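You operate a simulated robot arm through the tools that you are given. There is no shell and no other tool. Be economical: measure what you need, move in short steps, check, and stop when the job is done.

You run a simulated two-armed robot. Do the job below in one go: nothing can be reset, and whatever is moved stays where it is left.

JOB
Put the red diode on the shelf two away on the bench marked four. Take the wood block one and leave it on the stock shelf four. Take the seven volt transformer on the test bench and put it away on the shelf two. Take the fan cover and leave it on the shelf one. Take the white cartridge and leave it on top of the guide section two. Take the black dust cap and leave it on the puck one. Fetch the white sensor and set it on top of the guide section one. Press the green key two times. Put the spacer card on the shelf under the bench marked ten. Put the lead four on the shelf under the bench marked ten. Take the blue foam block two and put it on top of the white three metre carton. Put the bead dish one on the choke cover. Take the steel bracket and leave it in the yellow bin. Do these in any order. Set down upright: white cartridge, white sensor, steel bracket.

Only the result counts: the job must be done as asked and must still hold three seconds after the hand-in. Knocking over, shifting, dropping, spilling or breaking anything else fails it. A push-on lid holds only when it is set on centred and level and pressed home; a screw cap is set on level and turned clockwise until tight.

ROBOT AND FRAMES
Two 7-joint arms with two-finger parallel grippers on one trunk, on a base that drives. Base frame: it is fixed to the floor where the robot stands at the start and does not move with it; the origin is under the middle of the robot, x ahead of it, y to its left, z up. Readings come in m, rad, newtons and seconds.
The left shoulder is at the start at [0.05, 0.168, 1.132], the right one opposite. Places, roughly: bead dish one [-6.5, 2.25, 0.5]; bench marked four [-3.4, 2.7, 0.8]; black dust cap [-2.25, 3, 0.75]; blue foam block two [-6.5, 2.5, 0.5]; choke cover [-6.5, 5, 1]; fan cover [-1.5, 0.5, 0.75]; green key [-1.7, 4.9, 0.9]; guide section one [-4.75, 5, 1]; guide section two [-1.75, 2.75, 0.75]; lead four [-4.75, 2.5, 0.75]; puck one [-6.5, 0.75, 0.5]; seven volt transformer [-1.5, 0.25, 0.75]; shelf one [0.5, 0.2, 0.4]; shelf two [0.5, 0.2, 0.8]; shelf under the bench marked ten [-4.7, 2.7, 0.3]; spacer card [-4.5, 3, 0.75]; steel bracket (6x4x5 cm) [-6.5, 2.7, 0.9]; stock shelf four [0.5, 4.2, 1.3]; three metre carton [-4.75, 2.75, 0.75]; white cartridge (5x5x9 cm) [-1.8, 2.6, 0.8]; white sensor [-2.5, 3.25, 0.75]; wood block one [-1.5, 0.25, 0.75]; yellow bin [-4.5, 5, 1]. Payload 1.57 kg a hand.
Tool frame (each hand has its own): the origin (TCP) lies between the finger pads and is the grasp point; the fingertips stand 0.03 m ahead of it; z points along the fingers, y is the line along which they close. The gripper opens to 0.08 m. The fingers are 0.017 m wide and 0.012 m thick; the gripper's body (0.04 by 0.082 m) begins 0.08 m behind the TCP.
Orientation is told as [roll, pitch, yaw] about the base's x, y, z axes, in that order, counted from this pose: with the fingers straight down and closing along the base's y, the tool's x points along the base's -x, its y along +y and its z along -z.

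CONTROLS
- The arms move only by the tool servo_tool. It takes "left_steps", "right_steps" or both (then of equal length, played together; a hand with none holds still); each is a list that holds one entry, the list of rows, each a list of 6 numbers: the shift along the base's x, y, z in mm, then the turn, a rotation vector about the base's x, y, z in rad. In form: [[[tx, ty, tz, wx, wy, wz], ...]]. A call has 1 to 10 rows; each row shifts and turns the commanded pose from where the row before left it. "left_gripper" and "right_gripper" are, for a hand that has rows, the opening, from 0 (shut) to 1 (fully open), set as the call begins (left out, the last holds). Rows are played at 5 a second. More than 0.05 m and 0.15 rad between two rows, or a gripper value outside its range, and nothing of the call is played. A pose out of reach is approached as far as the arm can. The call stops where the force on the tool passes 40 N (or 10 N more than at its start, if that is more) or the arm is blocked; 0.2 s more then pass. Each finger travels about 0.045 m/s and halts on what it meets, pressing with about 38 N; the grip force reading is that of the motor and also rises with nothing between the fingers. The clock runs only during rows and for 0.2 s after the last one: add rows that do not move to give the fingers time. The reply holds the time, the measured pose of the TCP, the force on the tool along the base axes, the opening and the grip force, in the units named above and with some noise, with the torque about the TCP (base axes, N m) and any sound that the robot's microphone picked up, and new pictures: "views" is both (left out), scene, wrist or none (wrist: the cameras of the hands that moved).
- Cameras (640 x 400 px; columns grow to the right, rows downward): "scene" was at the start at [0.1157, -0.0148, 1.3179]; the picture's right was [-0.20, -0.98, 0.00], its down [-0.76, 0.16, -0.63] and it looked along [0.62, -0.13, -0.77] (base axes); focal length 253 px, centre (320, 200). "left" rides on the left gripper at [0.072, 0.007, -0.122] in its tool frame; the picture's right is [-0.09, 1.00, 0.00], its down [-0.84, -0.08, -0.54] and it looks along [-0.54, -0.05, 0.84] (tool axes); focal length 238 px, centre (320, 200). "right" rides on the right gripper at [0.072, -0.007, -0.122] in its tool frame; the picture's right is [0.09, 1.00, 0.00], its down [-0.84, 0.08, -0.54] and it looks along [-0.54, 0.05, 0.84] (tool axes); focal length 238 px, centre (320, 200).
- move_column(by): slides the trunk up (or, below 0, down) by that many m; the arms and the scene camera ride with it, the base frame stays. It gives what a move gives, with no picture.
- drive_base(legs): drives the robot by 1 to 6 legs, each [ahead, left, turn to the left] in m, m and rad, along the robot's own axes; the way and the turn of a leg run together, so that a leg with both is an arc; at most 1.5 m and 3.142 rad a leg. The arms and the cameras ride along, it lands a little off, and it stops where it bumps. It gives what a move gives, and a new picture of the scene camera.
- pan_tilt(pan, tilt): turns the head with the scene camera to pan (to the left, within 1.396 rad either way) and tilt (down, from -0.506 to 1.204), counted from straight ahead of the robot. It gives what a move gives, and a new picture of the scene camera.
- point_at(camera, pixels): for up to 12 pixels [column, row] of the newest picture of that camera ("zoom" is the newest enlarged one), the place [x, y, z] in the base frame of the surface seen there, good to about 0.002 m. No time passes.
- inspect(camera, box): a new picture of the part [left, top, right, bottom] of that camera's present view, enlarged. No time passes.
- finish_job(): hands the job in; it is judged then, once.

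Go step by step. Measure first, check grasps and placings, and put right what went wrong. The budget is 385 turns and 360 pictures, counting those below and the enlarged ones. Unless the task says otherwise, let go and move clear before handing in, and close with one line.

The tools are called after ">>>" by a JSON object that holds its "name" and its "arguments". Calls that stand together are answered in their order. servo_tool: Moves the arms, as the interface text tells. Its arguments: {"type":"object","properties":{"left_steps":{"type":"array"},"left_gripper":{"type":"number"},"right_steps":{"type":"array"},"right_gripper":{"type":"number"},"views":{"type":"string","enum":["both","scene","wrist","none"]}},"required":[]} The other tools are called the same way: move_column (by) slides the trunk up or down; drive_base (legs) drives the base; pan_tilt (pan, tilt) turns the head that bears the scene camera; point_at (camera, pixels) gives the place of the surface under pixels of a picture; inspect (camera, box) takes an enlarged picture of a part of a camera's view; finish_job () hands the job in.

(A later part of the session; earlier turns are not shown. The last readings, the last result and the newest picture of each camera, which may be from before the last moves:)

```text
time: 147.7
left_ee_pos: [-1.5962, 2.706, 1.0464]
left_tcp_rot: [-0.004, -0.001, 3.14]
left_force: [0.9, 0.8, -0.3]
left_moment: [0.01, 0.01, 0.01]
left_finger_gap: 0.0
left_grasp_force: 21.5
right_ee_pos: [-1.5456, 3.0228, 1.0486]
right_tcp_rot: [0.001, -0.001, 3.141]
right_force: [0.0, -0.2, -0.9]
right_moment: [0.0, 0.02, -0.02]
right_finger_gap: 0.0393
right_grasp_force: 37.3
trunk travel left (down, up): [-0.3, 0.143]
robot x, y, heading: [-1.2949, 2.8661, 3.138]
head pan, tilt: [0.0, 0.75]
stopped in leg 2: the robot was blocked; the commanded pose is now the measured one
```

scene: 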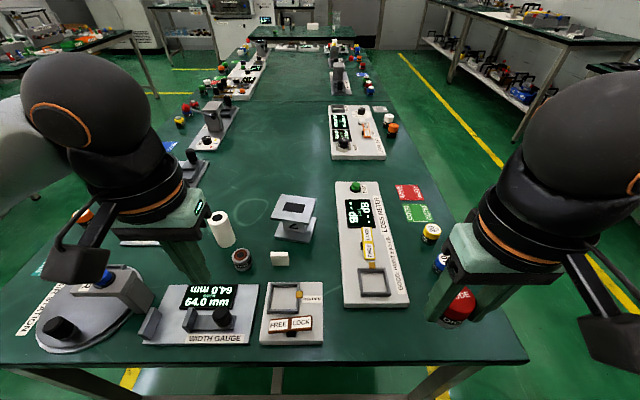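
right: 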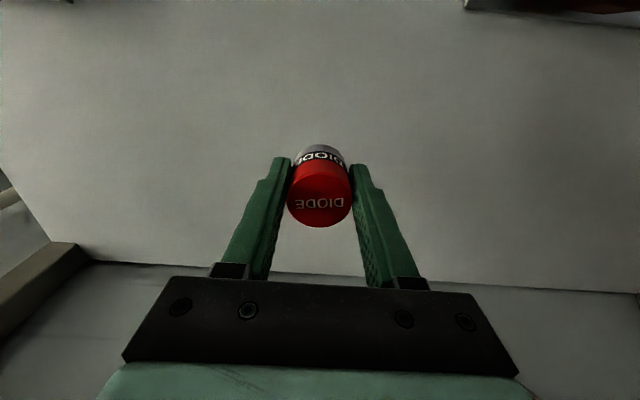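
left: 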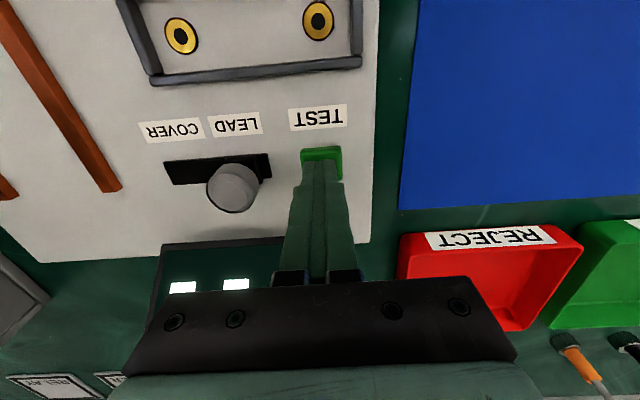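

Bumped gently at the bench (axis 0.26 m from edge), nothing toppled. Move the left hand over the cartridge.

>>> {"name": "point_at", "arguments": {"camera": "scene", "pixels": [[219, 215], [218, 217], [225, 243], [294, 207], [295, 209]]}}

>>> {"name": "servo_tool", "arguments": {"left_steps": [[[-45, -15, 0, 0, 0, 0], [-45, -15, 0, 0, 0, 0], [-45, -15, 0, 0, 0, 0], [-45, -15, 0, 0, 0, 0], [-40, -10, 0, 0, 0, 0], [-19, -9, -10, 0, 0, 0], [0, 0, -40, 0, 0, 0], [0, 0, -30, 0, 0, 0], [0, 0, 0, 0, 0, 0]]], "left_gripper": 1, "views": "both"}}

```text
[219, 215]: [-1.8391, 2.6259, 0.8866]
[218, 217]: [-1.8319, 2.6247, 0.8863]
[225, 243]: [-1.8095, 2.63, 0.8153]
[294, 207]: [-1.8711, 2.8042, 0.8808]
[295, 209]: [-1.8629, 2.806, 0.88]
```

```text
time: 149.7
left_ee_pos: [-1.8382, 2.63, 0.965]
left_tcp_rot: [-0.004, -0.003, 3.14]
left_force: [0.1, 0.1, 0.0]
left_moment: [-0.02, 0.01, 0.03]
left_finger_gap: 0.0803
left_grasp_force: 0.1
right_ee_pos: [-1.5452, 3.0216, 1.0493]
right_tcp_rot: [0.003, 0.0, 3.139]
right_force: [-0.2, -0.7, -1.2]
right_moment: [0.01, -0.01, -0.03]
right_finger_gap: 0.0388
right_grasp_force: 38.1
trunk travel left (down, up): [-0.3, 0.143]
robot x, y, heading: [-1.2925, 2.8656, 3.14]
head pan, tilt: [0.0, 0.75]
```

scene: 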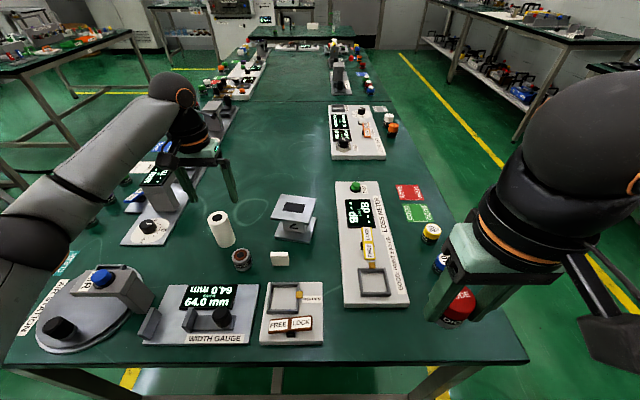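
left: 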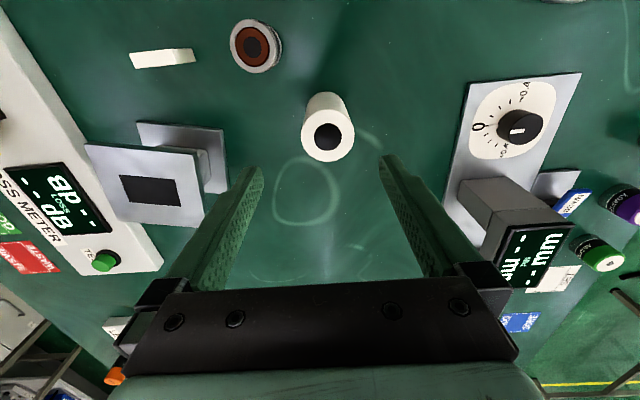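

>>> {"name": "point_at", "arguments": {"camera": "left", "pixels": [[465, 190], [500, 220], [465, 220], [585, 76], [330, 140], [200, 200], [205, 185], [140, 220]]}}

```text
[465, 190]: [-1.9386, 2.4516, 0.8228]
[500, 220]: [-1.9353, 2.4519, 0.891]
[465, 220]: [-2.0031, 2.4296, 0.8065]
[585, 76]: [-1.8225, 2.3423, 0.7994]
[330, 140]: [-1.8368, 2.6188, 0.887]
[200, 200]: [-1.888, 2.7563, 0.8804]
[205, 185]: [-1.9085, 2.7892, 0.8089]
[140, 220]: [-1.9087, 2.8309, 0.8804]
```

Clear. Descend 115 mm and grip the cartridge.

>>> {"name": "servo_tool", "arguments": {"left_steps": [[[2, -5, -40, 0, 0, 0], [0, 0, -40, 0, 0, 0], [0, 0, -35, 0, 0, 0], [0, 0, 0, 0, 0, 0]]], "views": "wrist"}}

>>> {"name": "servo_tool", "arguments": {"left_steps": [[[0, 0, 0, 0, 0, 0], [0, 0, 0, 0, 0, 0], [0, 0, 0, 0, 0, 0], [0, 0, 0, 0, 0, 0], [0, 0, 0, 0, 0, 0]]], "left_gripper": 0, "views": "wrist"}}

```text
time: 150.7
left_ee_pos: [-1.8347, 2.6227, 0.8518]
left_tcp_rot: [-0.003, -0.002, 3.141]
left_force: [-0.1, -0.5, 0.1]
left_moment: [0.04, 0.05, -0.01]
left_finger_gap: 0.0801
left_grasp_force: 0.0
right_ee_pos: [-1.546, 3.0225, 1.0473]
right_tcp_rot: [0.0, 0.0, 3.137]
right_force: [-0.9, -0.2, -0.4]
right_moment: [0.01, -0.01, 0.0]
right_finger_gap: 0.0387
right_grasp_force: 37.9
trunk travel left (down, up): [-0.3, 0.143]
robot x, y, heading: [-1.2957, 2.8628, 3.132]
head pan, tilt: [0.0, 0.75]
```

left: 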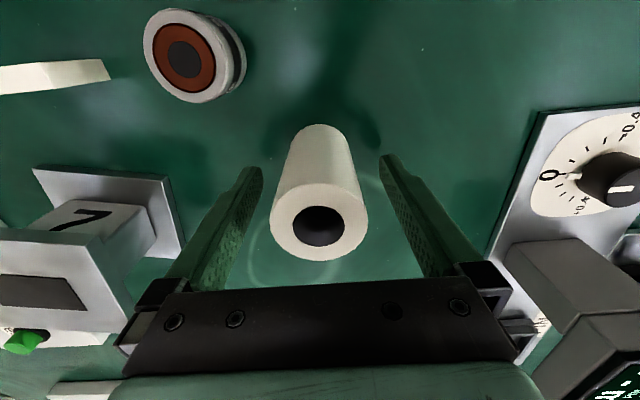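

```text
time: 151.9
left_ee_pos: [-1.8346, 2.6216, 0.8518]
left_tcp_rot: [-0.003, 0.0, 3.14]
left_force: [0.8, 0.7, -0.2]
left_moment: [-0.01, 0.05, 0.01]
left_finger_gap: 0.0442
left_grasp_force: 38.2
right_ee_pos: [-1.5455, 3.0231, 1.0477]
right_tcp_rot: [0.002, 0.0, 3.139]
right_force: [0.7, 0.8, -1.5]
right_moment: [0.02, -0.03, -0.01]
right_finger_gap: 0.039
right_grasp_force: 38.2
trunk travel left (down, up): [-0.3, 0.143]
robot x, y, heading: [-1.2948, 2.8641, 3.138]
head pan, tilt: [0.0, 0.75]
```

left: 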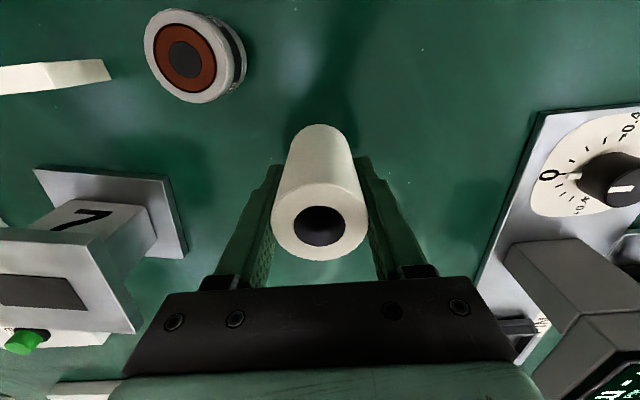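

Gripped (44 mm). Lift and carry over the guide section top.

>>> {"name": "servo_tool", "arguments": {"left_steps": [[[0, 0, 40, 0, 0, 0], [0, 0, 40, 0, 0, 0], [0, 0, 35, 0, 0, 0], [-8, 45, 0, 0, 0, 0], [-8, 45, 0, 0, 0, 0], [-8, 45, 0, 0, 0, 0], [-7, 47, 0, 0, 0, 0], [0, 0, 0, 0, 0, 0]]], "views": "both"}}

```text
time: 153.7
left_ee_pos: [-1.8658, 2.8018, 0.9649]
left_tcp_rot: [-0.003, -0.002, 3.14]
left_force: [-0.1, -0.2, -0.1]
left_moment: [-0.01, 0.0, -0.01]
left_finger_gap: 0.0442
left_grasp_force: 38.8
right_ee_pos: [-1.5449, 3.0227, 1.0481]
right_tcp_rot: [0.003, 0.001, 3.137]
right_force: [-0.3, -0.4, -0.8]
right_moment: [0.01, 0.0, -0.01]
right_finger_gap: 0.039
right_grasp_force: 38.3
trunk travel left (down, up): [-0.3, 0.143]
robot x, y, heading: [-1.2944, 2.8626, 3.135]
head pan, tilt: [0.0, 0.75]
```

scene: 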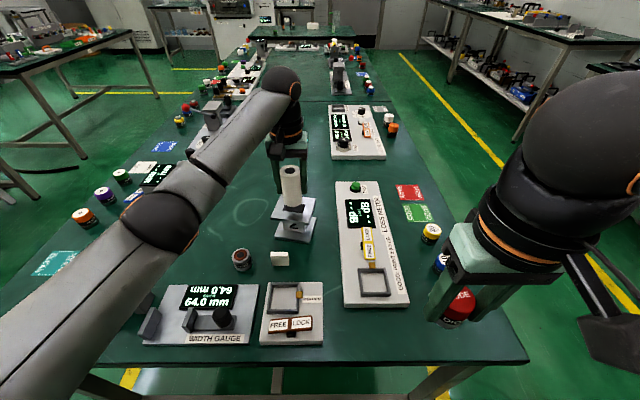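
left: 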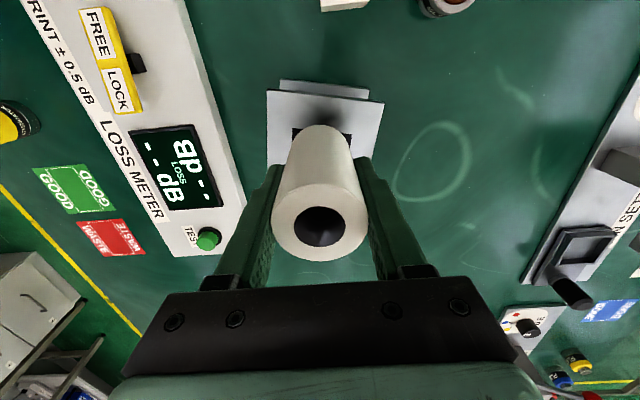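

Centred over the guide. Lower to contact.

>>> {"name": "servo_tool", "arguments": {"left_steps": [[[0, 2, -20, 0, 0, 0], [0, 0, -8, 0, 0, 0], [0, 0, -2, 0, 0, 0], [0, 0, -2, 0, 0, 0], [0, 0, 0, 0, 0, 0]]], "views": "none"}}

```text
time: 154.9
left_ee_pos: [-1.8662, 2.8057, 0.9332]
left_tcp_rot: [-0.002, -0.002, 3.141]
left_force: [-0.1, -0.1, -0.2]
left_moment: [-0.07, 0.0, -0.01]
left_finger_gap: 0.0442
left_grasp_force: 37.9
right_ee_pos: [-1.5457, 3.0226, 1.0479]
right_tcp_rot: [0.004, 0.001, 3.137]
right_force: [1.0, 0.5, -0.5]
right_moment: [0.01, 0.01, 0.01]
right_finger_gap: 0.0391
right_grasp_force: 38.0
trunk travel left (down, up): [-0.3, 0.143]
robot x, y, heading: [-1.2965, 2.8656, 3.141]
head pan, tilt: [0.0, 0.75]
```

>>> {"name": "servo_tool", "arguments": {"left_steps": [[[0, 0, -1.5, 0, 0, 0], [0, 0, 0, 0, 0, 0]]], "views": "wrist"}}

```text
time: 155.5
left_ee_pos: [-1.8649, 2.805, 0.9325]
left_tcp_rot: [-0.004, -0.003, 3.139]
left_force: [-2.6, -1.7, 8.0]
left_moment: [-0.25, 0.03, -0.05]
left_finger_gap: 0.0439
left_grasp_force: 37.9
right_ee_pos: [-1.5452, 3.0234, 1.049]
right_tcp_rot: [0.001, -0.002, 3.139]
right_force: [-0.3, 0.0, -1.5]
right_moment: [-0.03, -0.02, -0.02]
right_finger_gap: 0.039
right_grasp_force: 38.5
trunk travel left (down, up): [-0.3, 0.143]
robot x, y, heading: [-1.2971, 2.866, 3.136]
head pan, tilt: [0.0, 0.75]
```

left: 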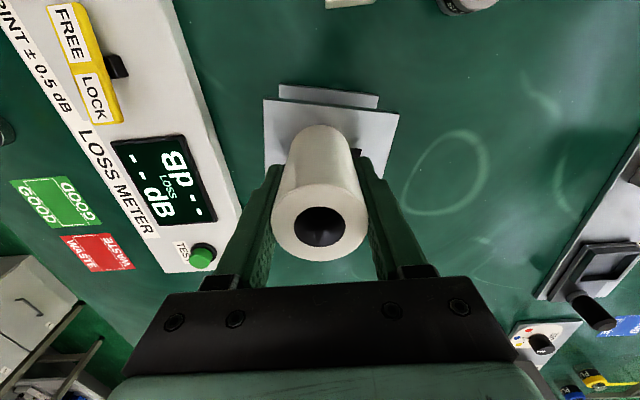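

Contact (8 N). Open and rise straight up.

>>> {"name": "servo_tool", "arguments": {"left_steps": [[[0, 0, 0, 0, 0, 0], [0, 0, 0, 0, 0, 0], [0, 0, 0, 0, 0, 0], [0, 0, 30, 0, 0, 0], [0, 0, 40, 0, 0, 0], [0, 0, 35, 0, 0, 0]]], "left_gripper": 1, "views": "both"}}

```text
time: 156.9
left_ee_pos: [-1.8627, 2.8061, 1.0384]
left_tcp_rot: [-0.002, -0.002, 3.139]
left_force: [-0.4, -0.2, 0.1]
left_moment: [-0.03, 0.0, -0.02]
left_finger_gap: 0.0801
left_grasp_force: 0.0
right_ee_pos: [-1.5458, 3.0228, 1.0486]
right_tcp_rot: [0.003, -0.001, 3.138]
right_force: [-0.1, 0.3, -0.8]
right_moment: [-0.04, -0.02, -0.03]
right_finger_gap: 0.0391
right_grasp_force: 38.2
trunk travel left (down, up): [-0.3, 0.143]
robot x, y, heading: [-1.2927, 2.8639, 3.133]
head pan, tilt: [0.0, 0.75]
```

scene: 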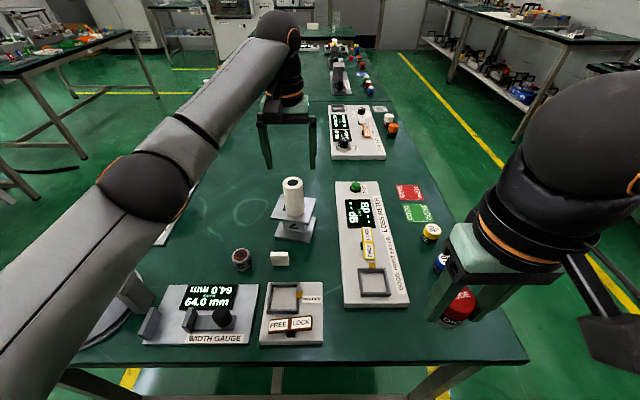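
left: 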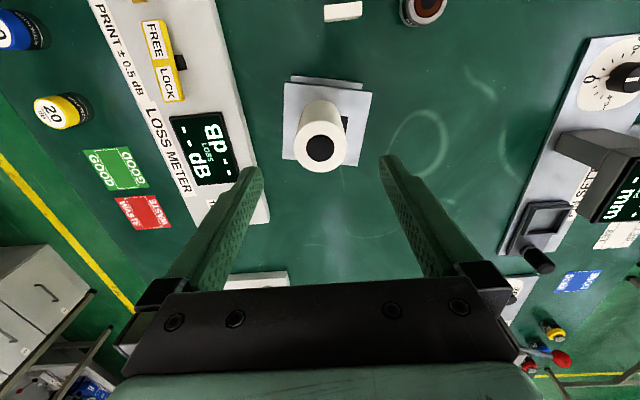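

The cartridge stands on guide two. Retract, back out and drive along the north aisle to bench four.

>>> {"name": "servo_tool", "arguments": {"left_steps": [[[45, -15, 0, 0, 0, 0], [45, -15, 0, 0, 0, 0], [45, -15, 0, 0, 0, 0], [45, -15, 0, 0, 0, 0], [45, -15, 0, 0, 0, 0], [45, -15, 0, 0, 0, 0], [20, -10, 0, 0, 0, 0]]], "views": "none"}}

>>> {"name": "drive_base", "arguments": {"legs": [[-0.45, 0, 0], [0, -1.1, 0], [1.3, 0, 0], [1.15, 0, 0], [0, 0, 1.571]]}}

>>> {"name": "pan_tilt", "arguments": {"pan": 0, "tilt": 0.6}}

```text
time: 158.5
left_ee_pos: [-1.573, 2.7064, 1.0365]
left_tcp_rot: [-0.004, 0.0, 3.141]
left_force: [0.0, -1.2, -0.4]
left_moment: [0.01, 0.01, 0.01]
left_finger_gap: 0.0801
left_grasp_force: 0.1
right_ee_pos: [-1.5457, 3.023, 1.0484]
right_tcp_rot: [0.002, -0.001, 3.137]
right_force: [0.6, 0.8, -0.6]
right_moment: [-0.01, -0.03, -0.02]
right_finger_gap: 0.0391
right_grasp_force: 38.2
trunk travel left (down, up): [-0.3, 0.143]
robot x, y, heading: [-1.2917, 2.8672, 3.135]
head pan, tilt: [0.0, 0.75]
```

```text
time: 181.8
left_ee_pos: [-3.1077, 3.6945, 1.0384]
left_tcp_rot: [-0.004, -0.001, -1.576]
left_force: [0.1, -0.2, 0.2]
left_moment: [-0.01, 0.0, -0.04]
left_finger_gap: 0.0804
left_grasp_force: 0.2
right_ee_pos: [-3.4219, 3.7224, 1.0481]
right_tcp_rot: [0.001, 0.001, -1.576]
right_force: [0.0, 0.4, -1.1]
right_moment: [0.0, 0.01, 0.02]
right_finger_gap: 0.0391
right_grasp_force: 38.1
trunk travel left (down, up): [-0.3, 0.143]
robot x, y, heading: [-3.2638, 3.9692, -1.577]
head pan, tilt: [0.0, 0.75]
```

scene: 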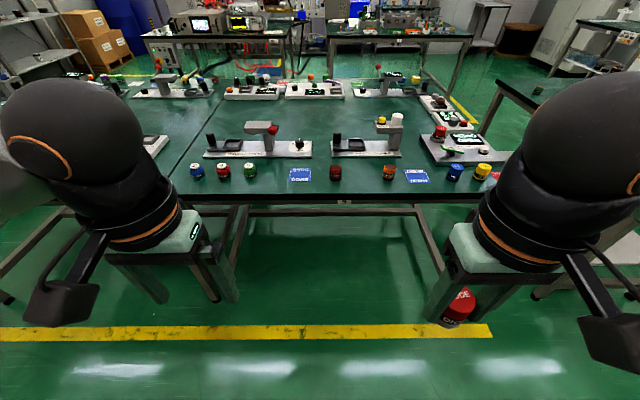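

```text
time: 182.5
left_ee_pos: [-3.108, 3.6932, 1.0362]
left_tcp_rot: [-0.004, 0.0, -1.577]
left_force: [-0.7, 0.4, -0.3]
left_moment: [0.03, -0.02, -0.01]
left_finger_gap: 0.0799
left_grasp_force: 0.0
right_ee_pos: [-3.4235, 3.7234, 1.0476]
right_tcp_rot: [0.002, 0.0, -1.575]
right_force: [1.5, 0.5, -1.4]
right_moment: [0.02, 0.0, 0.03]
right_finger_gap: 0.0392
right_grasp_force: 38.0
trunk travel left (down, up): [-0.3, 0.143]
robot x, y, heading: [-3.2649, 3.9702, -1.585]
head pan, tilt: [0.0, 0.6]
```

scene: 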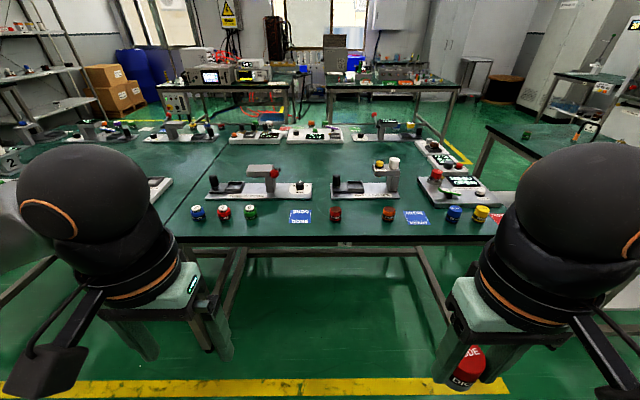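

>>> {"name": "inspect", "arguments": {"camera": "scene", "box": [170, 120, 510, 270]}}

>>> {"name": "point_at", "arguments": {"camera": "scene", "pixels": [[300, 235], [344, 245], [300, 217], [335, 214], [388, 213], [415, 217], [360, 220], [270, 215], [250, 211], [360, 235], [170, 230]]}}

```text
1.88 times, centred on (340, 195) of scene
```

zoom: 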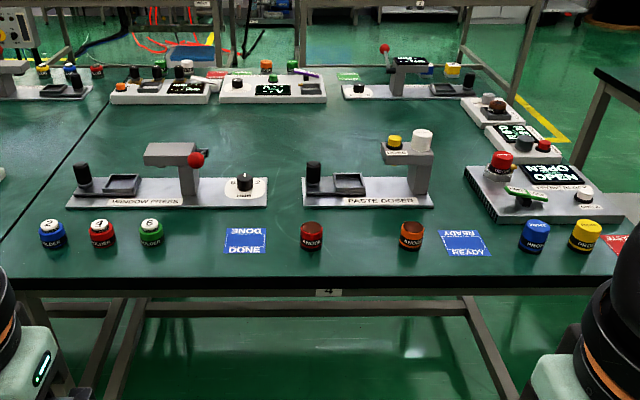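

```text
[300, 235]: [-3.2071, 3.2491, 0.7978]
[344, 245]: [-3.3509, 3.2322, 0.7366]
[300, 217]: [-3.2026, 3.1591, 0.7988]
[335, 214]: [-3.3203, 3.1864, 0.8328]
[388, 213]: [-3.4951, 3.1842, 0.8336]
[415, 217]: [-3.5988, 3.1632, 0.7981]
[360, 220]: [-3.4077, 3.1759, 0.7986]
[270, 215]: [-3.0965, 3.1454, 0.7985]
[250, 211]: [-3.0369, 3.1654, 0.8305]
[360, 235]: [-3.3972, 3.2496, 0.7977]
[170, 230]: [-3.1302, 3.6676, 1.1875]
```

Bench four is confirmed (label "4"). Free spot at (-3.408,3.19) between two pots. Drive ahead and reach.

>>> {"name": "drive_base", "arguments": {"legs": [[0.28, 0, 0.01]]}}

>>> {"name": "servo_tool", "arguments": {"right_steps": [[[5, -45, 0, 0, 0, 0], [5, -45, 0, 0, 0, 0], [5, -45, -20, 0, 0, 0], [0, -40, -30, 0, 0, 0], [0, -40, -30, 0, 0, 0], [0, -30, -40, 0, 0, 0], [0, 0, 0, 0, 0, 0]]], "views": "both"}}

```text
time: 184.4
left_ee_pos: [-3.1054, 3.4224, 1.0368]
left_tcp_rot: [-0.004, 0.0, -1.564]
left_force: [-0.6, 0.2, 0.0]
left_moment: [0.0, -0.04, 0.01]
left_finger_gap: 0.0801
left_grasp_force: 0.0
right_ee_pos: [-3.4213, 3.4491, 1.0488]
right_tcp_rot: [0.002, 0.0, -1.567]
right_force: [-0.2, -0.3, -1.5]
right_moment: [0.02, 0.01, 0.0]
right_finger_gap: 0.0387
right_grasp_force: 38.4
trunk travel left (down, up): [-0.3, 0.143]
robot x, y, heading: [-3.2675, 3.6987, -1.568]
head pan, tilt: [0.0, 0.6]
```

scene: 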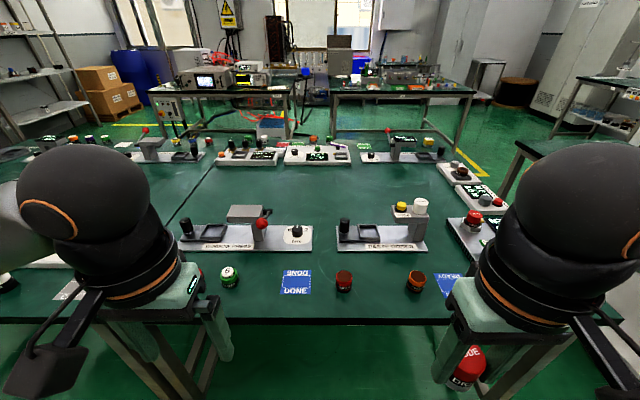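

```text
time: 186.0
left_ee_pos: [-3.105, 3.4236, 1.0366]
left_tcp_rot: [-0.003, -0.003, -1.564]
left_force: [1.2, 0.6, -0.5]
left_moment: [0.02, -0.01, 0.03]
left_finger_gap: 0.0798
left_grasp_force: 0.0
right_ee_pos: [-3.4065, 3.2015, 0.928]
right_tcp_rot: [0.002, -0.001, -1.565]
right_force: [-0.3, -0.1, -0.8]
right_moment: [0.02, 0.01, 0.01]
right_finger_gap: 0.039
right_grasp_force: 38.1
trunk travel left (down, up): [-0.3, 0.143]
robot x, y, heading: [-3.2661, 3.6999, -1.564]
head pan, tilt: [0.0, 0.6]
```

scene: 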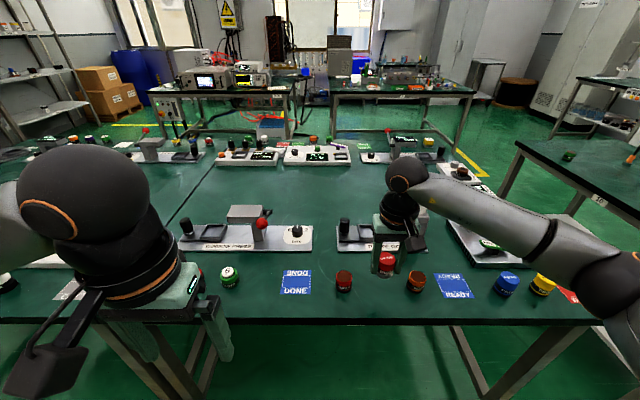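
right: 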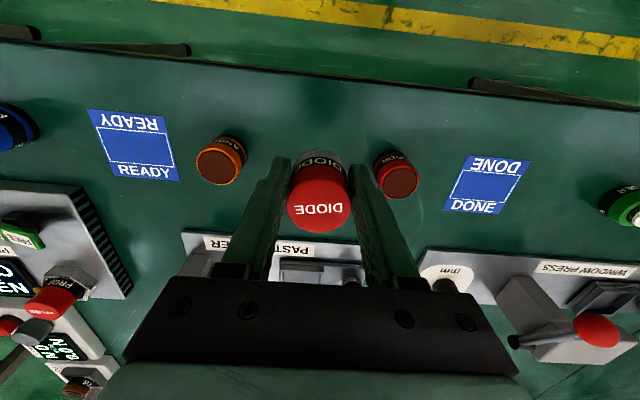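

Spot looks good. Lower to contact (tcp≈0.833).

>>> {"name": "servo_tool", "arguments": {"right_steps": [[[-1, 0, -40, 0, 0, 0], [0, 0, -40, 0, 0, 0], [0, 0, -12, 0, 0, 0], [0, 0, -2, 0, 0, 0], [0, 0, 0, 0, 0, 0]]], "views": "wrist"}}

```text
time: 187.2
left_ee_pos: [-3.106, 3.424, 1.0377]
left_tcp_rot: [-0.003, -0.003, -1.564]
left_force: [0.1, -0.8, -0.2]
left_moment: [0.01, -0.01, -0.02]
left_finger_gap: 0.0798
left_grasp_force: 0.1
right_ee_pos: [-3.4081, 3.2035, 0.8371]
right_tcp_rot: [0.002, -0.008, -1.567]
right_force: [-6.3, 2.5, 21.5]
right_moment: [0.17, 0.26, 0.02]
right_finger_gap: 0.0391
right_grasp_force: 37.7
trunk travel left (down, up): [-0.3, 0.143]
robot x, y, heading: [-3.2648, 3.6968, -1.568]
head pan, tilt: [0.0, 0.6]
```

right: 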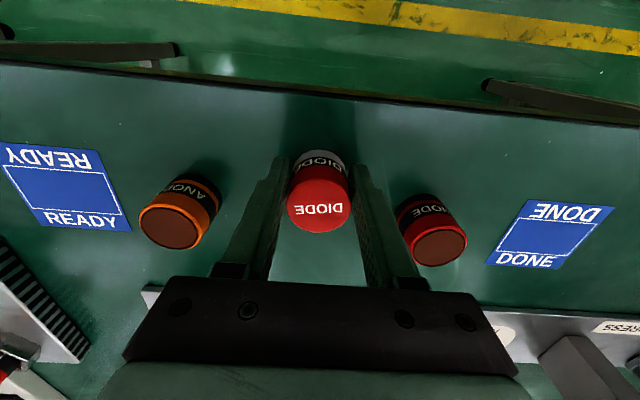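

Contact 21 N at z 0.837. Raise 1.5 mm, open gently and lift.

>>> {"name": "servo_tool", "arguments": {"right_steps": [[[0, 0, 3, 0, 0, 0], [0, 0, 0, 0, 0, 0], [0, 0, 0, 0, 0, 0], [0, 0, 0, 0, 0, 0], [0, 0, 30, 0, 0, 0], [0, 0, 45, 0, 0, 0], [0, 0, 45, 0, 0, 0]]], "right_gripper": 0.75, "views": "wrist"}}

```text
time: 188.8
left_ee_pos: [-3.1047, 3.4238, 1.0391]
left_tcp_rot: [-0.004, -0.001, -1.567]
left_force: [-0.3, -1.3, 0.5]
left_moment: [0.01, 0.0, -0.02]
left_finger_gap: 0.08
left_grasp_force: 0.0
right_ee_pos: [-3.4067, 3.2036, 0.9575]
right_tcp_rot: [0.0, 0.0, -1.566]
right_force: [1.2, 0.4, 0.1]
right_moment: [-0.01, -0.03, 0.02]
right_finger_gap: 0.06
right_grasp_force: 0.1
trunk travel left (down, up): [-0.3, 0.143]
robot x, y, heading: [-3.2627, 3.7009, -1.566]
head pan, tilt: [0.0, 0.6]
```

right: 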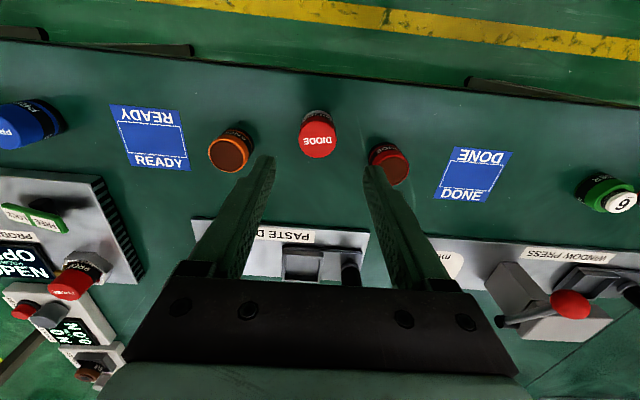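

Diode placed (317,140). Retract, then move along the bench to the sensor and dust cap.

>>> {"name": "servo_tool", "arguments": {"right_steps": [[[0, 45, 15, 0, 0, 0], [0, 45, 20, 0, 0, 0], [0, 45, 20, 0, 0, 0], [0, 45, 20, 0, 0, 0], [0, 45, 15, 0, 0, 0], [0, 20, 0, 0, 0, 0]]], "right_gripper": 1, "views": "none"}}

>>> {"name": "drive_base", "arguments": {"legs": [[-0.08, 0, 0], [0, 0.9, 0]]}}

>>> {"name": "pan_tilt", "arguments": {"pan": 0, "tilt": 0.75}}

```text
time: 190.2
left_ee_pos: [-3.1053, 3.4231, 1.0368]
left_tcp_rot: [-0.005, -0.002, -1.567]
left_force: [-0.9, -0.2, -0.2]
left_moment: [-0.03, 0.0, 0.03]
left_finger_gap: 0.0799
left_grasp_force: 0.1
right_ee_pos: [-3.407, 3.4484, 1.0497]
right_tcp_rot: [0.0, -0.002, -1.565]
right_force: [0.2, 0.0, 1.1]
right_moment: [0.02, -0.04, -0.01]
right_finger_gap: 0.08
right_grasp_force: 0.2
trunk travel left (down, up): [-0.3, 0.143]
robot x, y, heading: [-3.2632, 3.6979, -1.568]
head pan, tilt: [0.0, 0.6]
```

```text
time: 195.4
left_ee_pos: [-2.2399, 3.4922, 1.0381]
left_tcp_rot: [-0.004, -0.001, -1.582]
left_force: [0.5, 0.0, 0.4]
left_moment: [0.0, 0.04, 0.04]
left_finger_gap: 0.08
left_grasp_force: 0.1
right_ee_pos: [-2.5406, 3.5227, 1.0484]
right_tcp_rot: [0.001, 0.0, -1.583]
right_force: [0.9, -0.5, -0.2]
right_moment: [0.0, 0.0, -0.01]
right_finger_gap: 0.08
right_grasp_force: 0.1
trunk travel left (down, up): [-0.3, 0.143]
robot x, y, heading: [-2.3947, 3.7716, -1.586]
head pan, tilt: [0.0, 0.6]
```

scene: 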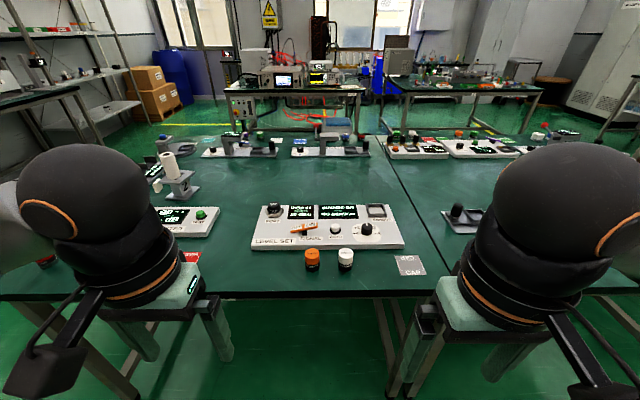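

```text
time: 196.1
left_ee_pos: [-2.2402, 3.4922, 1.0377]
left_tcp_rot: [-0.005, -0.001, -1.583]
left_force: [-0.3, 0.1, -0.9]
left_moment: [-0.01, 0.01, 0.05]
left_finger_gap: 0.0801
left_grasp_force: 0.1
right_ee_pos: [-2.5416, 3.5216, 1.0491]
right_tcp_rot: [0.001, 0.0, -1.583]
right_force: [0.0, 0.3, -0.3]
right_moment: [0.02, -0.01, -0.01]
right_finger_gap: 0.0799
right_grasp_force: 0.1
trunk travel left (down, up): [-0.3, 0.143]
robot x, y, heading: [-2.3979, 3.7735, -1.585]
head pan, tilt: [0.0, 0.75]
```

scene: 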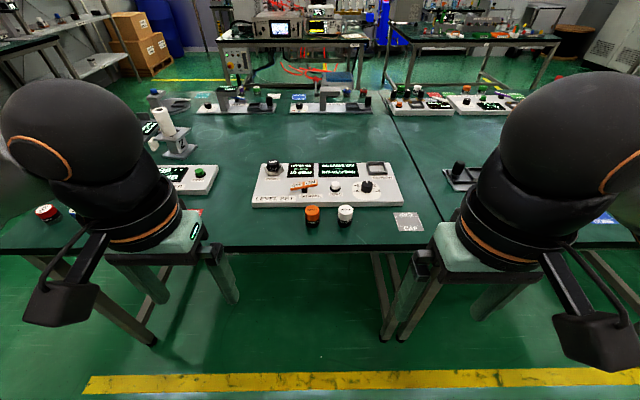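

>>> {"name": "inspect", "arguments": {"camera": "scene", "box": [240, 145, 440, 245]}}

>>> {"name": "point_at", "arguments": {"camera": "scene", "pixels": [[345, 210], [345, 220], [272, 165], [272, 172], [312, 210], [345, 207], [366, 183], [335, 186], [274, 162]]}}

```text
3.20 times, centred on (340, 195) of scene
```

zoom: 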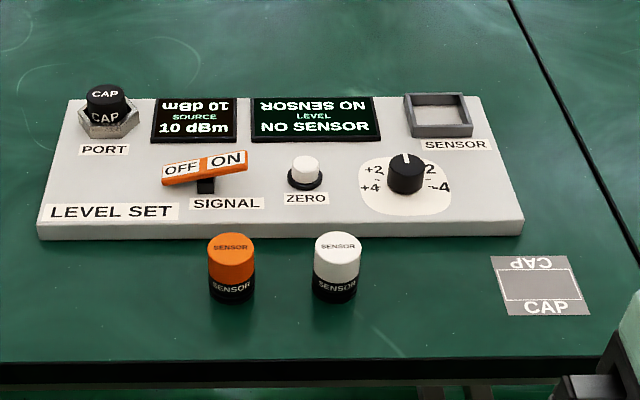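

```text
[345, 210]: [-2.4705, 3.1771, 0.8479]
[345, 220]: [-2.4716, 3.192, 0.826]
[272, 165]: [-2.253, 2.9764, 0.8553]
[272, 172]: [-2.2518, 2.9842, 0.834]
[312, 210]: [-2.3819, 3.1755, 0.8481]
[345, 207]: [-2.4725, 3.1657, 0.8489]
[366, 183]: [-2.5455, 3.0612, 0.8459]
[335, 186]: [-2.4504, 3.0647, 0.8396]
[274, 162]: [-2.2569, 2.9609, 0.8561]
```

Sensor at (-2.472,3.168, top .848); dust cap at (-2.256,2.965, top .856) on the port. Drive closer, then move both hands above them.

>>> {"name": "drive_base", "arguments": {"legs": [[0.22, 0, 0.01]]}}

```text
time: 197.8
left_ee_pos: [-2.239, 3.273, 1.0368]
left_tcp_rot: [-0.003, -0.001, -1.572]
left_force: [0.0, -0.6, -0.6]
left_moment: [-0.01, 0.01, -0.02]
left_finger_gap: 0.0802
left_grasp_force: 0.1
right_ee_pos: [-2.5405, 3.2994, 1.0482]
right_tcp_rot: [0.001, 0.001, -1.572]
right_force: [0.6, 0.6, 0.1]
right_moment: [-0.02, 0.0, 0.0]
right_finger_gap: 0.0799
right_grasp_force: 0.0
trunk travel left (down, up): [-0.3, 0.143]
robot x, y, heading: [-2.3969, 3.5497, -1.573]
head pan, tilt: [0.0, 0.75]
```

scene: 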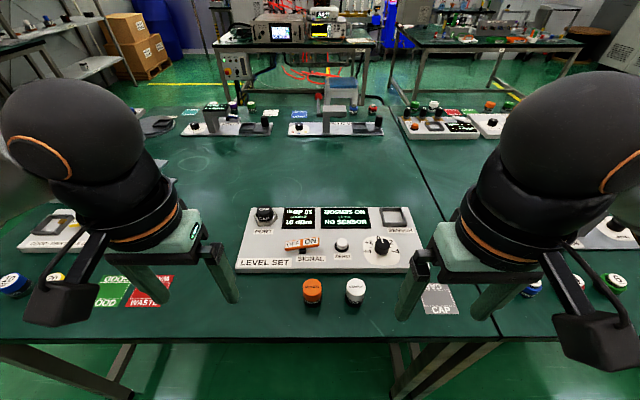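

>>> {"name": "servo_tool", "arguments": {"right_steps": [[[10, -25, 0, 0, 0, 0], [12, -25, 0, 0, 0, 0], [12, -25, -20, 0, 0, 0], [12, -25, -20, 0, 0, 0], [12, -20, -30, 0, 0, 0], [10, -11, -40, 0, 0, 0], [0, 0, 0, 0, 0, 0], [0, 0, 0, 0, 0, 0]]], "left_steps": [[[0, -45, 0, 0, 0, 0], [0, -45, 0, 0, 0, 0], [-5, -45, 0, 0, 0, 0], [-5, -45, 0, 0, 0, 0], [-5, -45, 0, 0, 0, 0], [-2, -45, -10, 0, 0, 0], [0, -38, -20, 0, 0, 0], [0, 0, -40, 0, 0, 0]]], "views": "both"}}

```text
time: 199.6
left_ee_pos: [-2.2557, 2.9642, 0.967]
left_tcp_rot: [-0.003, -0.001, -1.574]
left_force: [-0.4, -0.5, 0.3]
left_moment: [-0.01, 0.02, 0.0]
left_finger_gap: 0.0799
left_grasp_force: 0.1
right_ee_pos: [-2.4721, 3.1686, 0.9357]
right_tcp_rot: [0.0, 0.001, -1.573]
right_force: [0.4, 0.6, 0.4]
right_moment: [0.01, -0.03, -0.03]
right_finger_gap: 0.0802
right_grasp_force: 0.1
trunk travel left (down, up): [-0.3, 0.143]
robot x, y, heading: [-2.3956, 3.5536, -1.575]
head pan, tilt: [0.0, 0.75]
```

scene: 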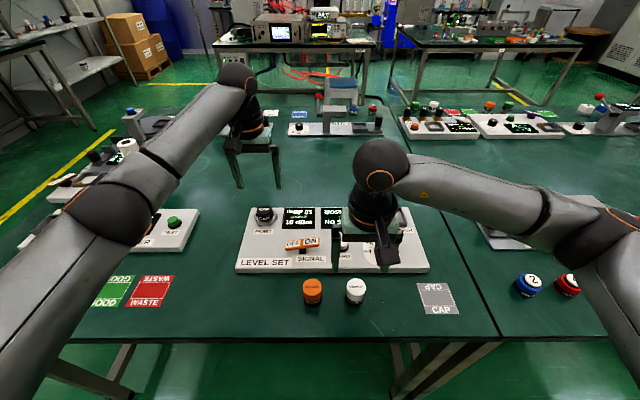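
right: 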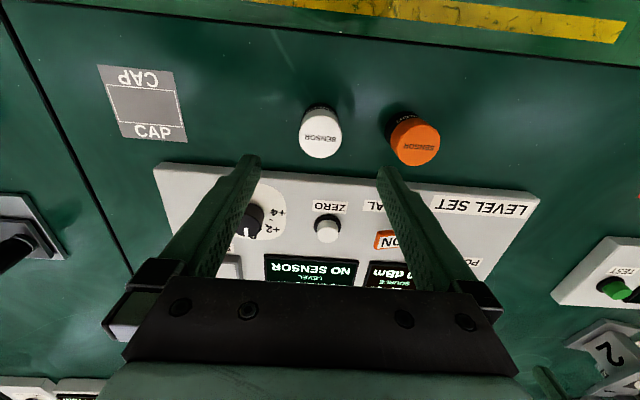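
left: 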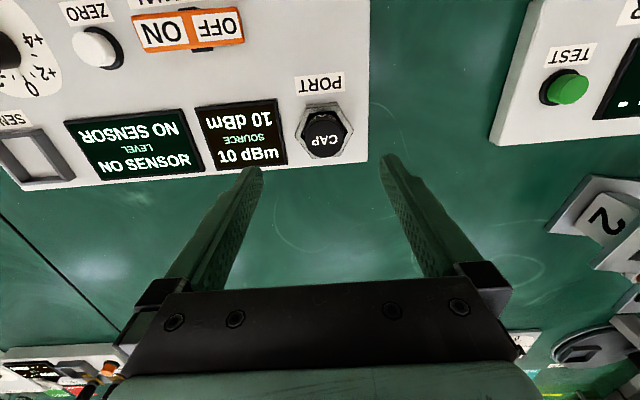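

Both hands are aligned. Descend the right hand on the sensor and grip; look closely at the cap.

>>> {"name": "servo_tool", "arguments": {"right_steps": [[[0, -1, -40, 0, 0, 0], [0, 0, -40, 0, 0, 0], [0, 0, -22, 0, 0, 0], [0, 0, 0, 0, 0, 0]]], "views": "none"}}

>>> {"name": "servo_tool", "arguments": {"right_steps": [[[0, 0, 0, 0, 0, 0], [0, 0, 0, 0, 0, 0], [0, 0, 0, 0, 0, 0], [0, 0, 0, 0, 0, 0], [0, 0, 30, 0, 0, 0], [0, 0, 40, 0, 0, 0], [0, 40, 30, 0, 0, 0], [0, 40, 20, 0, 0, 0], [0, 40, 0, 0, 0, 0]]], "right_gripper": 0, "views": "wrist"}}

>>> {"name": "inspect", "arguments": {"camera": "left", "box": [260, 60, 420, 180]}}

>>> {"name": "inspect", "arguments": {"camera": "scene", "box": [240, 195, 320, 255]}}

>>> {"name": "point_at", "arguments": {"camera": "zoom", "pixels": [[190, 110], [190, 160], [140, 190], [240, 190], [190, 205], [190, 240], [300, 300], [190, 90], [170, 180]]}}

```text
time: 200.6
left_ee_pos: [-2.2554, 2.9644, 0.9679]
left_tcp_rot: [-0.003, -0.002, -1.572]
left_force: [-0.2, 1.1, -0.3]
left_moment: [0.02, -0.02, 0.0]
left_finger_gap: 0.0801
left_grasp_force: 0.0
right_ee_pos: [-2.473, 3.1687, 0.8356]
right_tcp_rot: [0.001, -0.002, -1.573]
right_force: [0.3, 0.4, -0.3]
right_moment: [-0.05, 0.04, 0.02]
right_finger_gap: 0.0801
right_grasp_force: 0.1
trunk travel left (down, up): [-0.3, 0.143]
robot x, y, heading: [-2.4011, 3.5497, -1.571]
head pan, tilt: [0.0, 0.75]
```

```text
time: 202.6
left_ee_pos: [-2.2561, 2.965, 0.9676]
left_tcp_rot: [-0.004, -0.003, -1.572]
left_force: [0.0, 0.0, 0.7]
left_moment: [0.0, 0.0, -0.01]
left_finger_gap: 0.0801
left_grasp_force: 0.1
right_ee_pos: [-2.4722, 3.2868, 0.9553]
right_tcp_rot: [-0.001, -0.001, -1.574]
right_force: [-0.1, 0.5, -1.4]
right_moment: [-0.02, 0.02, 0.0]
right_finger_gap: 0.0392
right_grasp_force: 38.4
trunk travel left (down, up): [-0.3, 0.143]
robot x, y, heading: [-2.396, 3.5524, -1.576]
head pan, tilt: [0.0, 0.75]
```

right: 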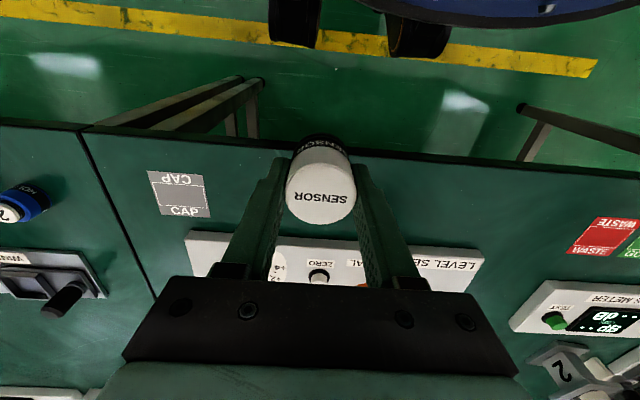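

```text
3.33 times, centred on (340, 120) of left
```

zoom: 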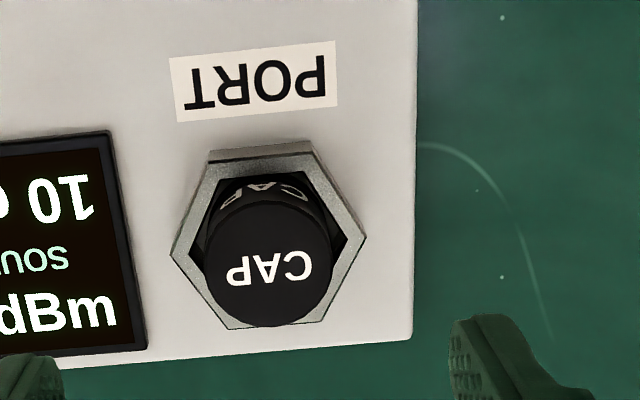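

```text
6.67 times, centred on (280, 225) of scene
```

zoom: 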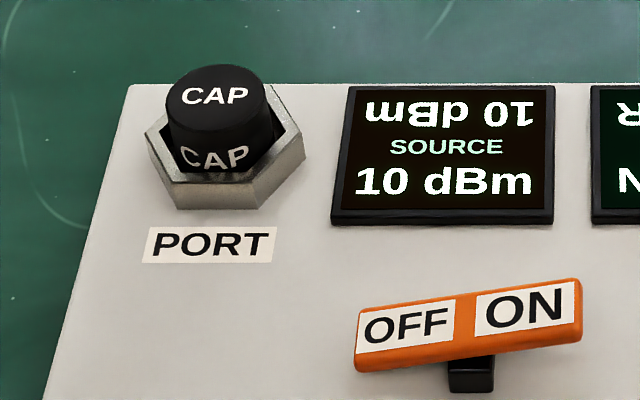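

```text
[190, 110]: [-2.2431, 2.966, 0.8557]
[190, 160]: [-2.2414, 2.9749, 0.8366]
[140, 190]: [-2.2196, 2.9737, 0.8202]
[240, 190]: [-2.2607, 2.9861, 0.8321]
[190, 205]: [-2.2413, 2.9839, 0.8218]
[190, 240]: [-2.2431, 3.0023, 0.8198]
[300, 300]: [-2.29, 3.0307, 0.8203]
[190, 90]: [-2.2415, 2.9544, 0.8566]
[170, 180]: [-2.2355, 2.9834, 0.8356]
```

The cap sits in a hex collar (top ≈.836); its top is .856. I'll find its centre and grip only the exposed part.

>>> {"name": "point_at", "arguments": {"camera": "zoom", "pixels": [[217, 92], [172, 92], [262, 92], [217, 72], [217, 112], [285, 115], [160, 130]]}}

```text
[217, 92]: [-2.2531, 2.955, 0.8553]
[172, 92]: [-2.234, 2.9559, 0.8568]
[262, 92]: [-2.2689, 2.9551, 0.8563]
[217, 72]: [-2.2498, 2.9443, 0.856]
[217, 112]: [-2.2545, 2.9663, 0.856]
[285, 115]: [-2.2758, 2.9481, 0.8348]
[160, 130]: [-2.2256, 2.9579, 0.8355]
```

>>> {"name": "servo_tool", "arguments": {"left_steps": [[[4.5, -9.5, -40, 0, 0, 0], [0, 0, -40, 0, 0, 0], [0, 0, -17, 0, 0, 0], [0, 0, 0, 0, 0, 0]]], "views": "wrist"}}

>>> {"name": "servo_tool", "arguments": {"left_steps": [[[0, 0, 0, 0, 0, 0], [0, 0, 0, 0, 0, 0], [0, 0, 0, 0, 0, 0], [0, 0, 0, 0, 0, 0], [0, 0, 5, 0, 0, 0], [0, 0, 5, 0, 0, 0], [0, 0, 0, 0, 0, 0]]], "left_gripper": 0, "views": "wrist"}}

```text
time: 203.6
left_ee_pos: [-2.2516, 2.9553, 0.8699]
left_tcp_rot: [-0.003, -0.002, -1.572]
left_force: [-0.6, 0.6, -0.4]
left_moment: [-0.01, 0.0, -0.01]
left_finger_gap: 0.0799
left_grasp_force: 0.0
right_ee_pos: [-2.4717, 3.2878, 0.9545]
right_tcp_rot: [0.001, 0.0, -1.573]
right_force: [-0.8, -0.9, -1.6]
right_moment: [0.02, -0.01, 0.02]
right_finger_gap: 0.039
right_grasp_force: 38.3
trunk travel left (down, up): [-0.3, 0.143]
robot x, y, heading: [-2.3969, 3.5503, -1.579]
head pan, tilt: [0.0, 0.75]
```

left: 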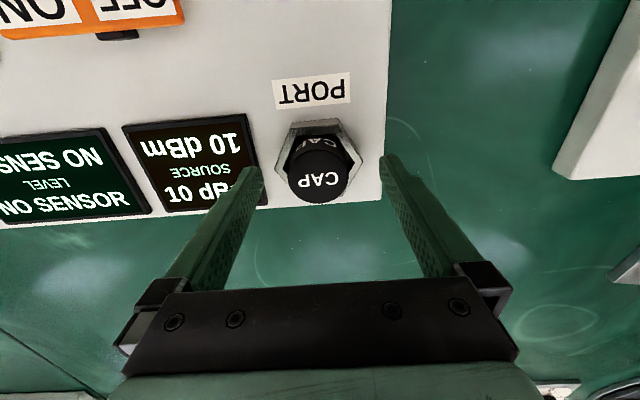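

```text
time: 205.2
left_ee_pos: [-2.2509, 2.9548, 0.8796]
left_tcp_rot: [-0.003, -0.002, -1.572]
left_force: [0.0, -0.1, 0.1]
left_moment: [0.03, -0.01, 0.02]
left_finger_gap: 0.0378
left_grasp_force: 38.0
right_ee_pos: [-2.4713, 3.2879, 0.9544]
right_tcp_rot: [0.002, 0.0, -1.573]
right_force: [0.2, 0.1, -1.1]
right_moment: [-0.01, -0.01, -0.02]
right_finger_gap: 0.039
right_grasp_force: 37.9
trunk travel left (down, up): [-0.3, 0.143]
robot x, y, heading: [-2.3966, 3.549, -1.574]
head pan, tilt: [0.0, 0.75]
```

left: 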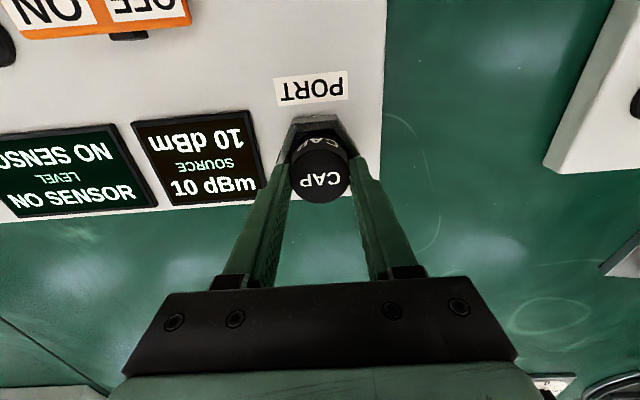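

The cap lifts freely. Raise and retract both hands.

>>> {"name": "servo_tool", "arguments": {"left_steps": [[[0, 0, 45, 0, 0, 0], [0, 20, 45, 0, 0, 0], [0, 30, 30, 0, 0, 0], [0, 35, 30, 0, 0, 0], [0, 45, 15, 0, 0, 0], [0, 45, 0, 0, 0, 0], [0, 45, 0, 0, 0, 0], [0, 45, 0, 0, 0, 0], [0, 40, 0, 0, 0, 0]]], "right_steps": [[[0, 0, 30, 0, 0, 0], [0, 0, 30, 0, 0, 0], [0, 0, 30, 0, 0, 0], [-20, 0, 0, 0, 0, 0], [-20, 0, 0, 0, 0, 0], [-20, 0, 0, 0, 0, 0], [0, 0, 0, 0, 0, 0], [0, 0, 0, 0, 0, 0], [0, 0, 0, 0, 0, 0]]], "views": "both"}}

```text
time: 207.2
left_ee_pos: [-2.2538, 3.2601, 1.0451]
left_tcp_rot: [-0.003, 0.0, -1.573]
left_force: [0.3, -1.3, -0.2]
left_moment: [0.0, -0.01, -0.01]
left_finger_gap: 0.0376
left_grasp_force: 37.8
right_ee_pos: [-2.5315, 3.2871, 1.0473]
right_tcp_rot: [0.001, -0.001, -1.571]
right_force: [0.8, 0.1, -1.5]
right_moment: [-0.02, 0.0, -0.02]
right_finger_gap: 0.0386
right_grasp_force: 37.9
trunk travel left (down, up): [-0.3, 0.143]
robot x, y, heading: [-2.3969, 3.5475, -1.57]
head pan, tilt: [0.0, 0.75]
```

scene: 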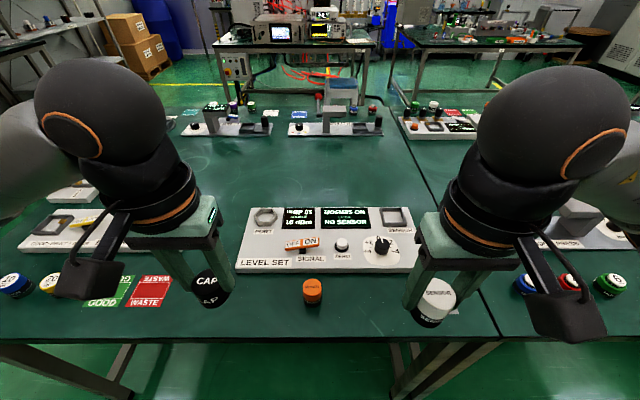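
right: 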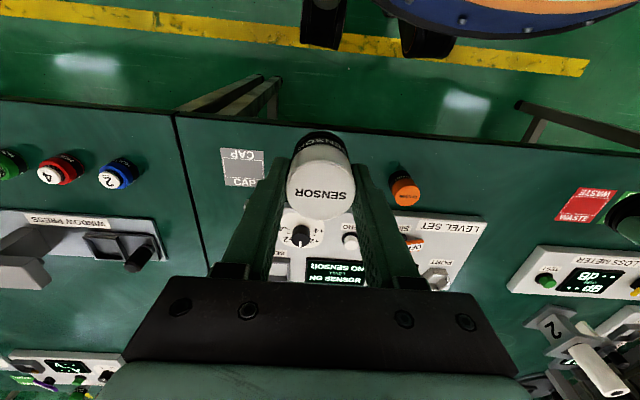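
left: 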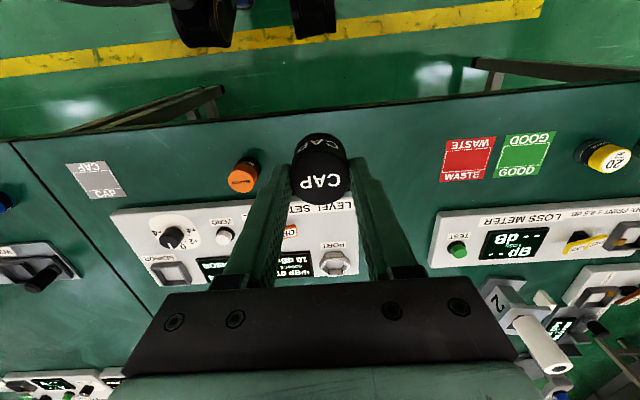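

Both parts are held. Back into the aisle, face west and look ahead.

>>> {"name": "drive_base", "arguments": {"legs": [[-0.42, 0, 0], [0, 0, -1.571], [1.2, 0, 0]]}}

>>> {"name": "pan_tilt", "arguments": {"pan": -0.35, "tilt": 0.4}}

```text
time: 219.3
left_ee_pos: [-3.8823, 3.869, 1.0452]
left_tcp_rot: [-0.004, -0.002, 3.114]
left_force: [0.5, -0.1, -0.8]
left_moment: [0.01, 0.0, 0.01]
left_finger_gap: 0.0374
left_grasp_force: 37.4
right_ee_pos: [-3.85, 4.1461, 1.0465]
right_tcp_rot: [0.002, 0.001, 3.115]
right_force: [-0.5, 0.3, -0.8]
right_moment: [0.0, 0.0, -0.01]
right_finger_gap: 0.039
right_grasp_force: 37.5
trunk travel left (down, up): [-0.3, 0.143]
robot x, y, heading: [-3.5868, 4.006, 3.113]
head pan, tilt: [0.0, 0.75]
```

scene: 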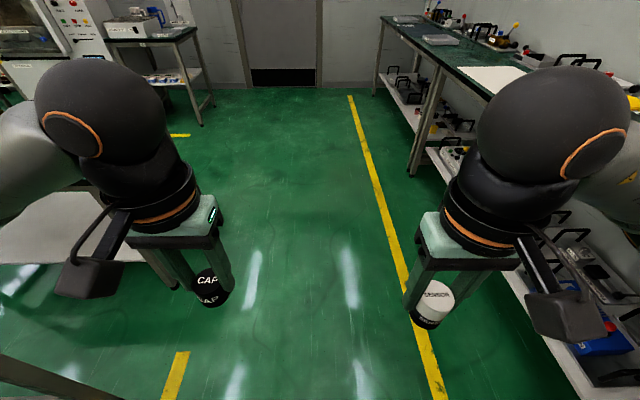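

```text
time: 220.2
left_ee_pos: [-3.8826, 3.8679, 1.0453]
left_tcp_rot: [-0.003, -0.001, 3.116]
left_force: [0.1, 0.0, -0.6]
left_moment: [0.0, 0.0, 0.01]
left_finger_gap: 0.0373
left_grasp_force: 38.2
right_ee_pos: [-3.8491, 4.1464, 1.0478]
right_tcp_rot: [0.002, -0.001, 3.115]
right_force: [-0.9, 0.3, -1.4]
right_moment: [0.0, 0.0, 0.0]
right_finger_gap: 0.0389
right_grasp_force: 37.4
trunk travel left (down, up): [-0.3, 0.143]
robot x, y, heading: [-3.5895, 4.0052, 3.108]
head pan, tilt: [-0.351, 0.4]
```

scene: 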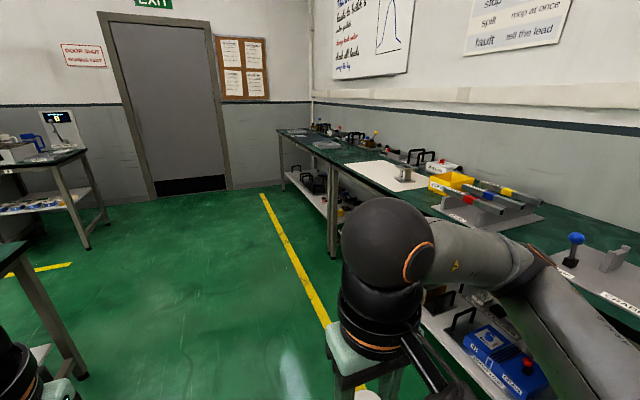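

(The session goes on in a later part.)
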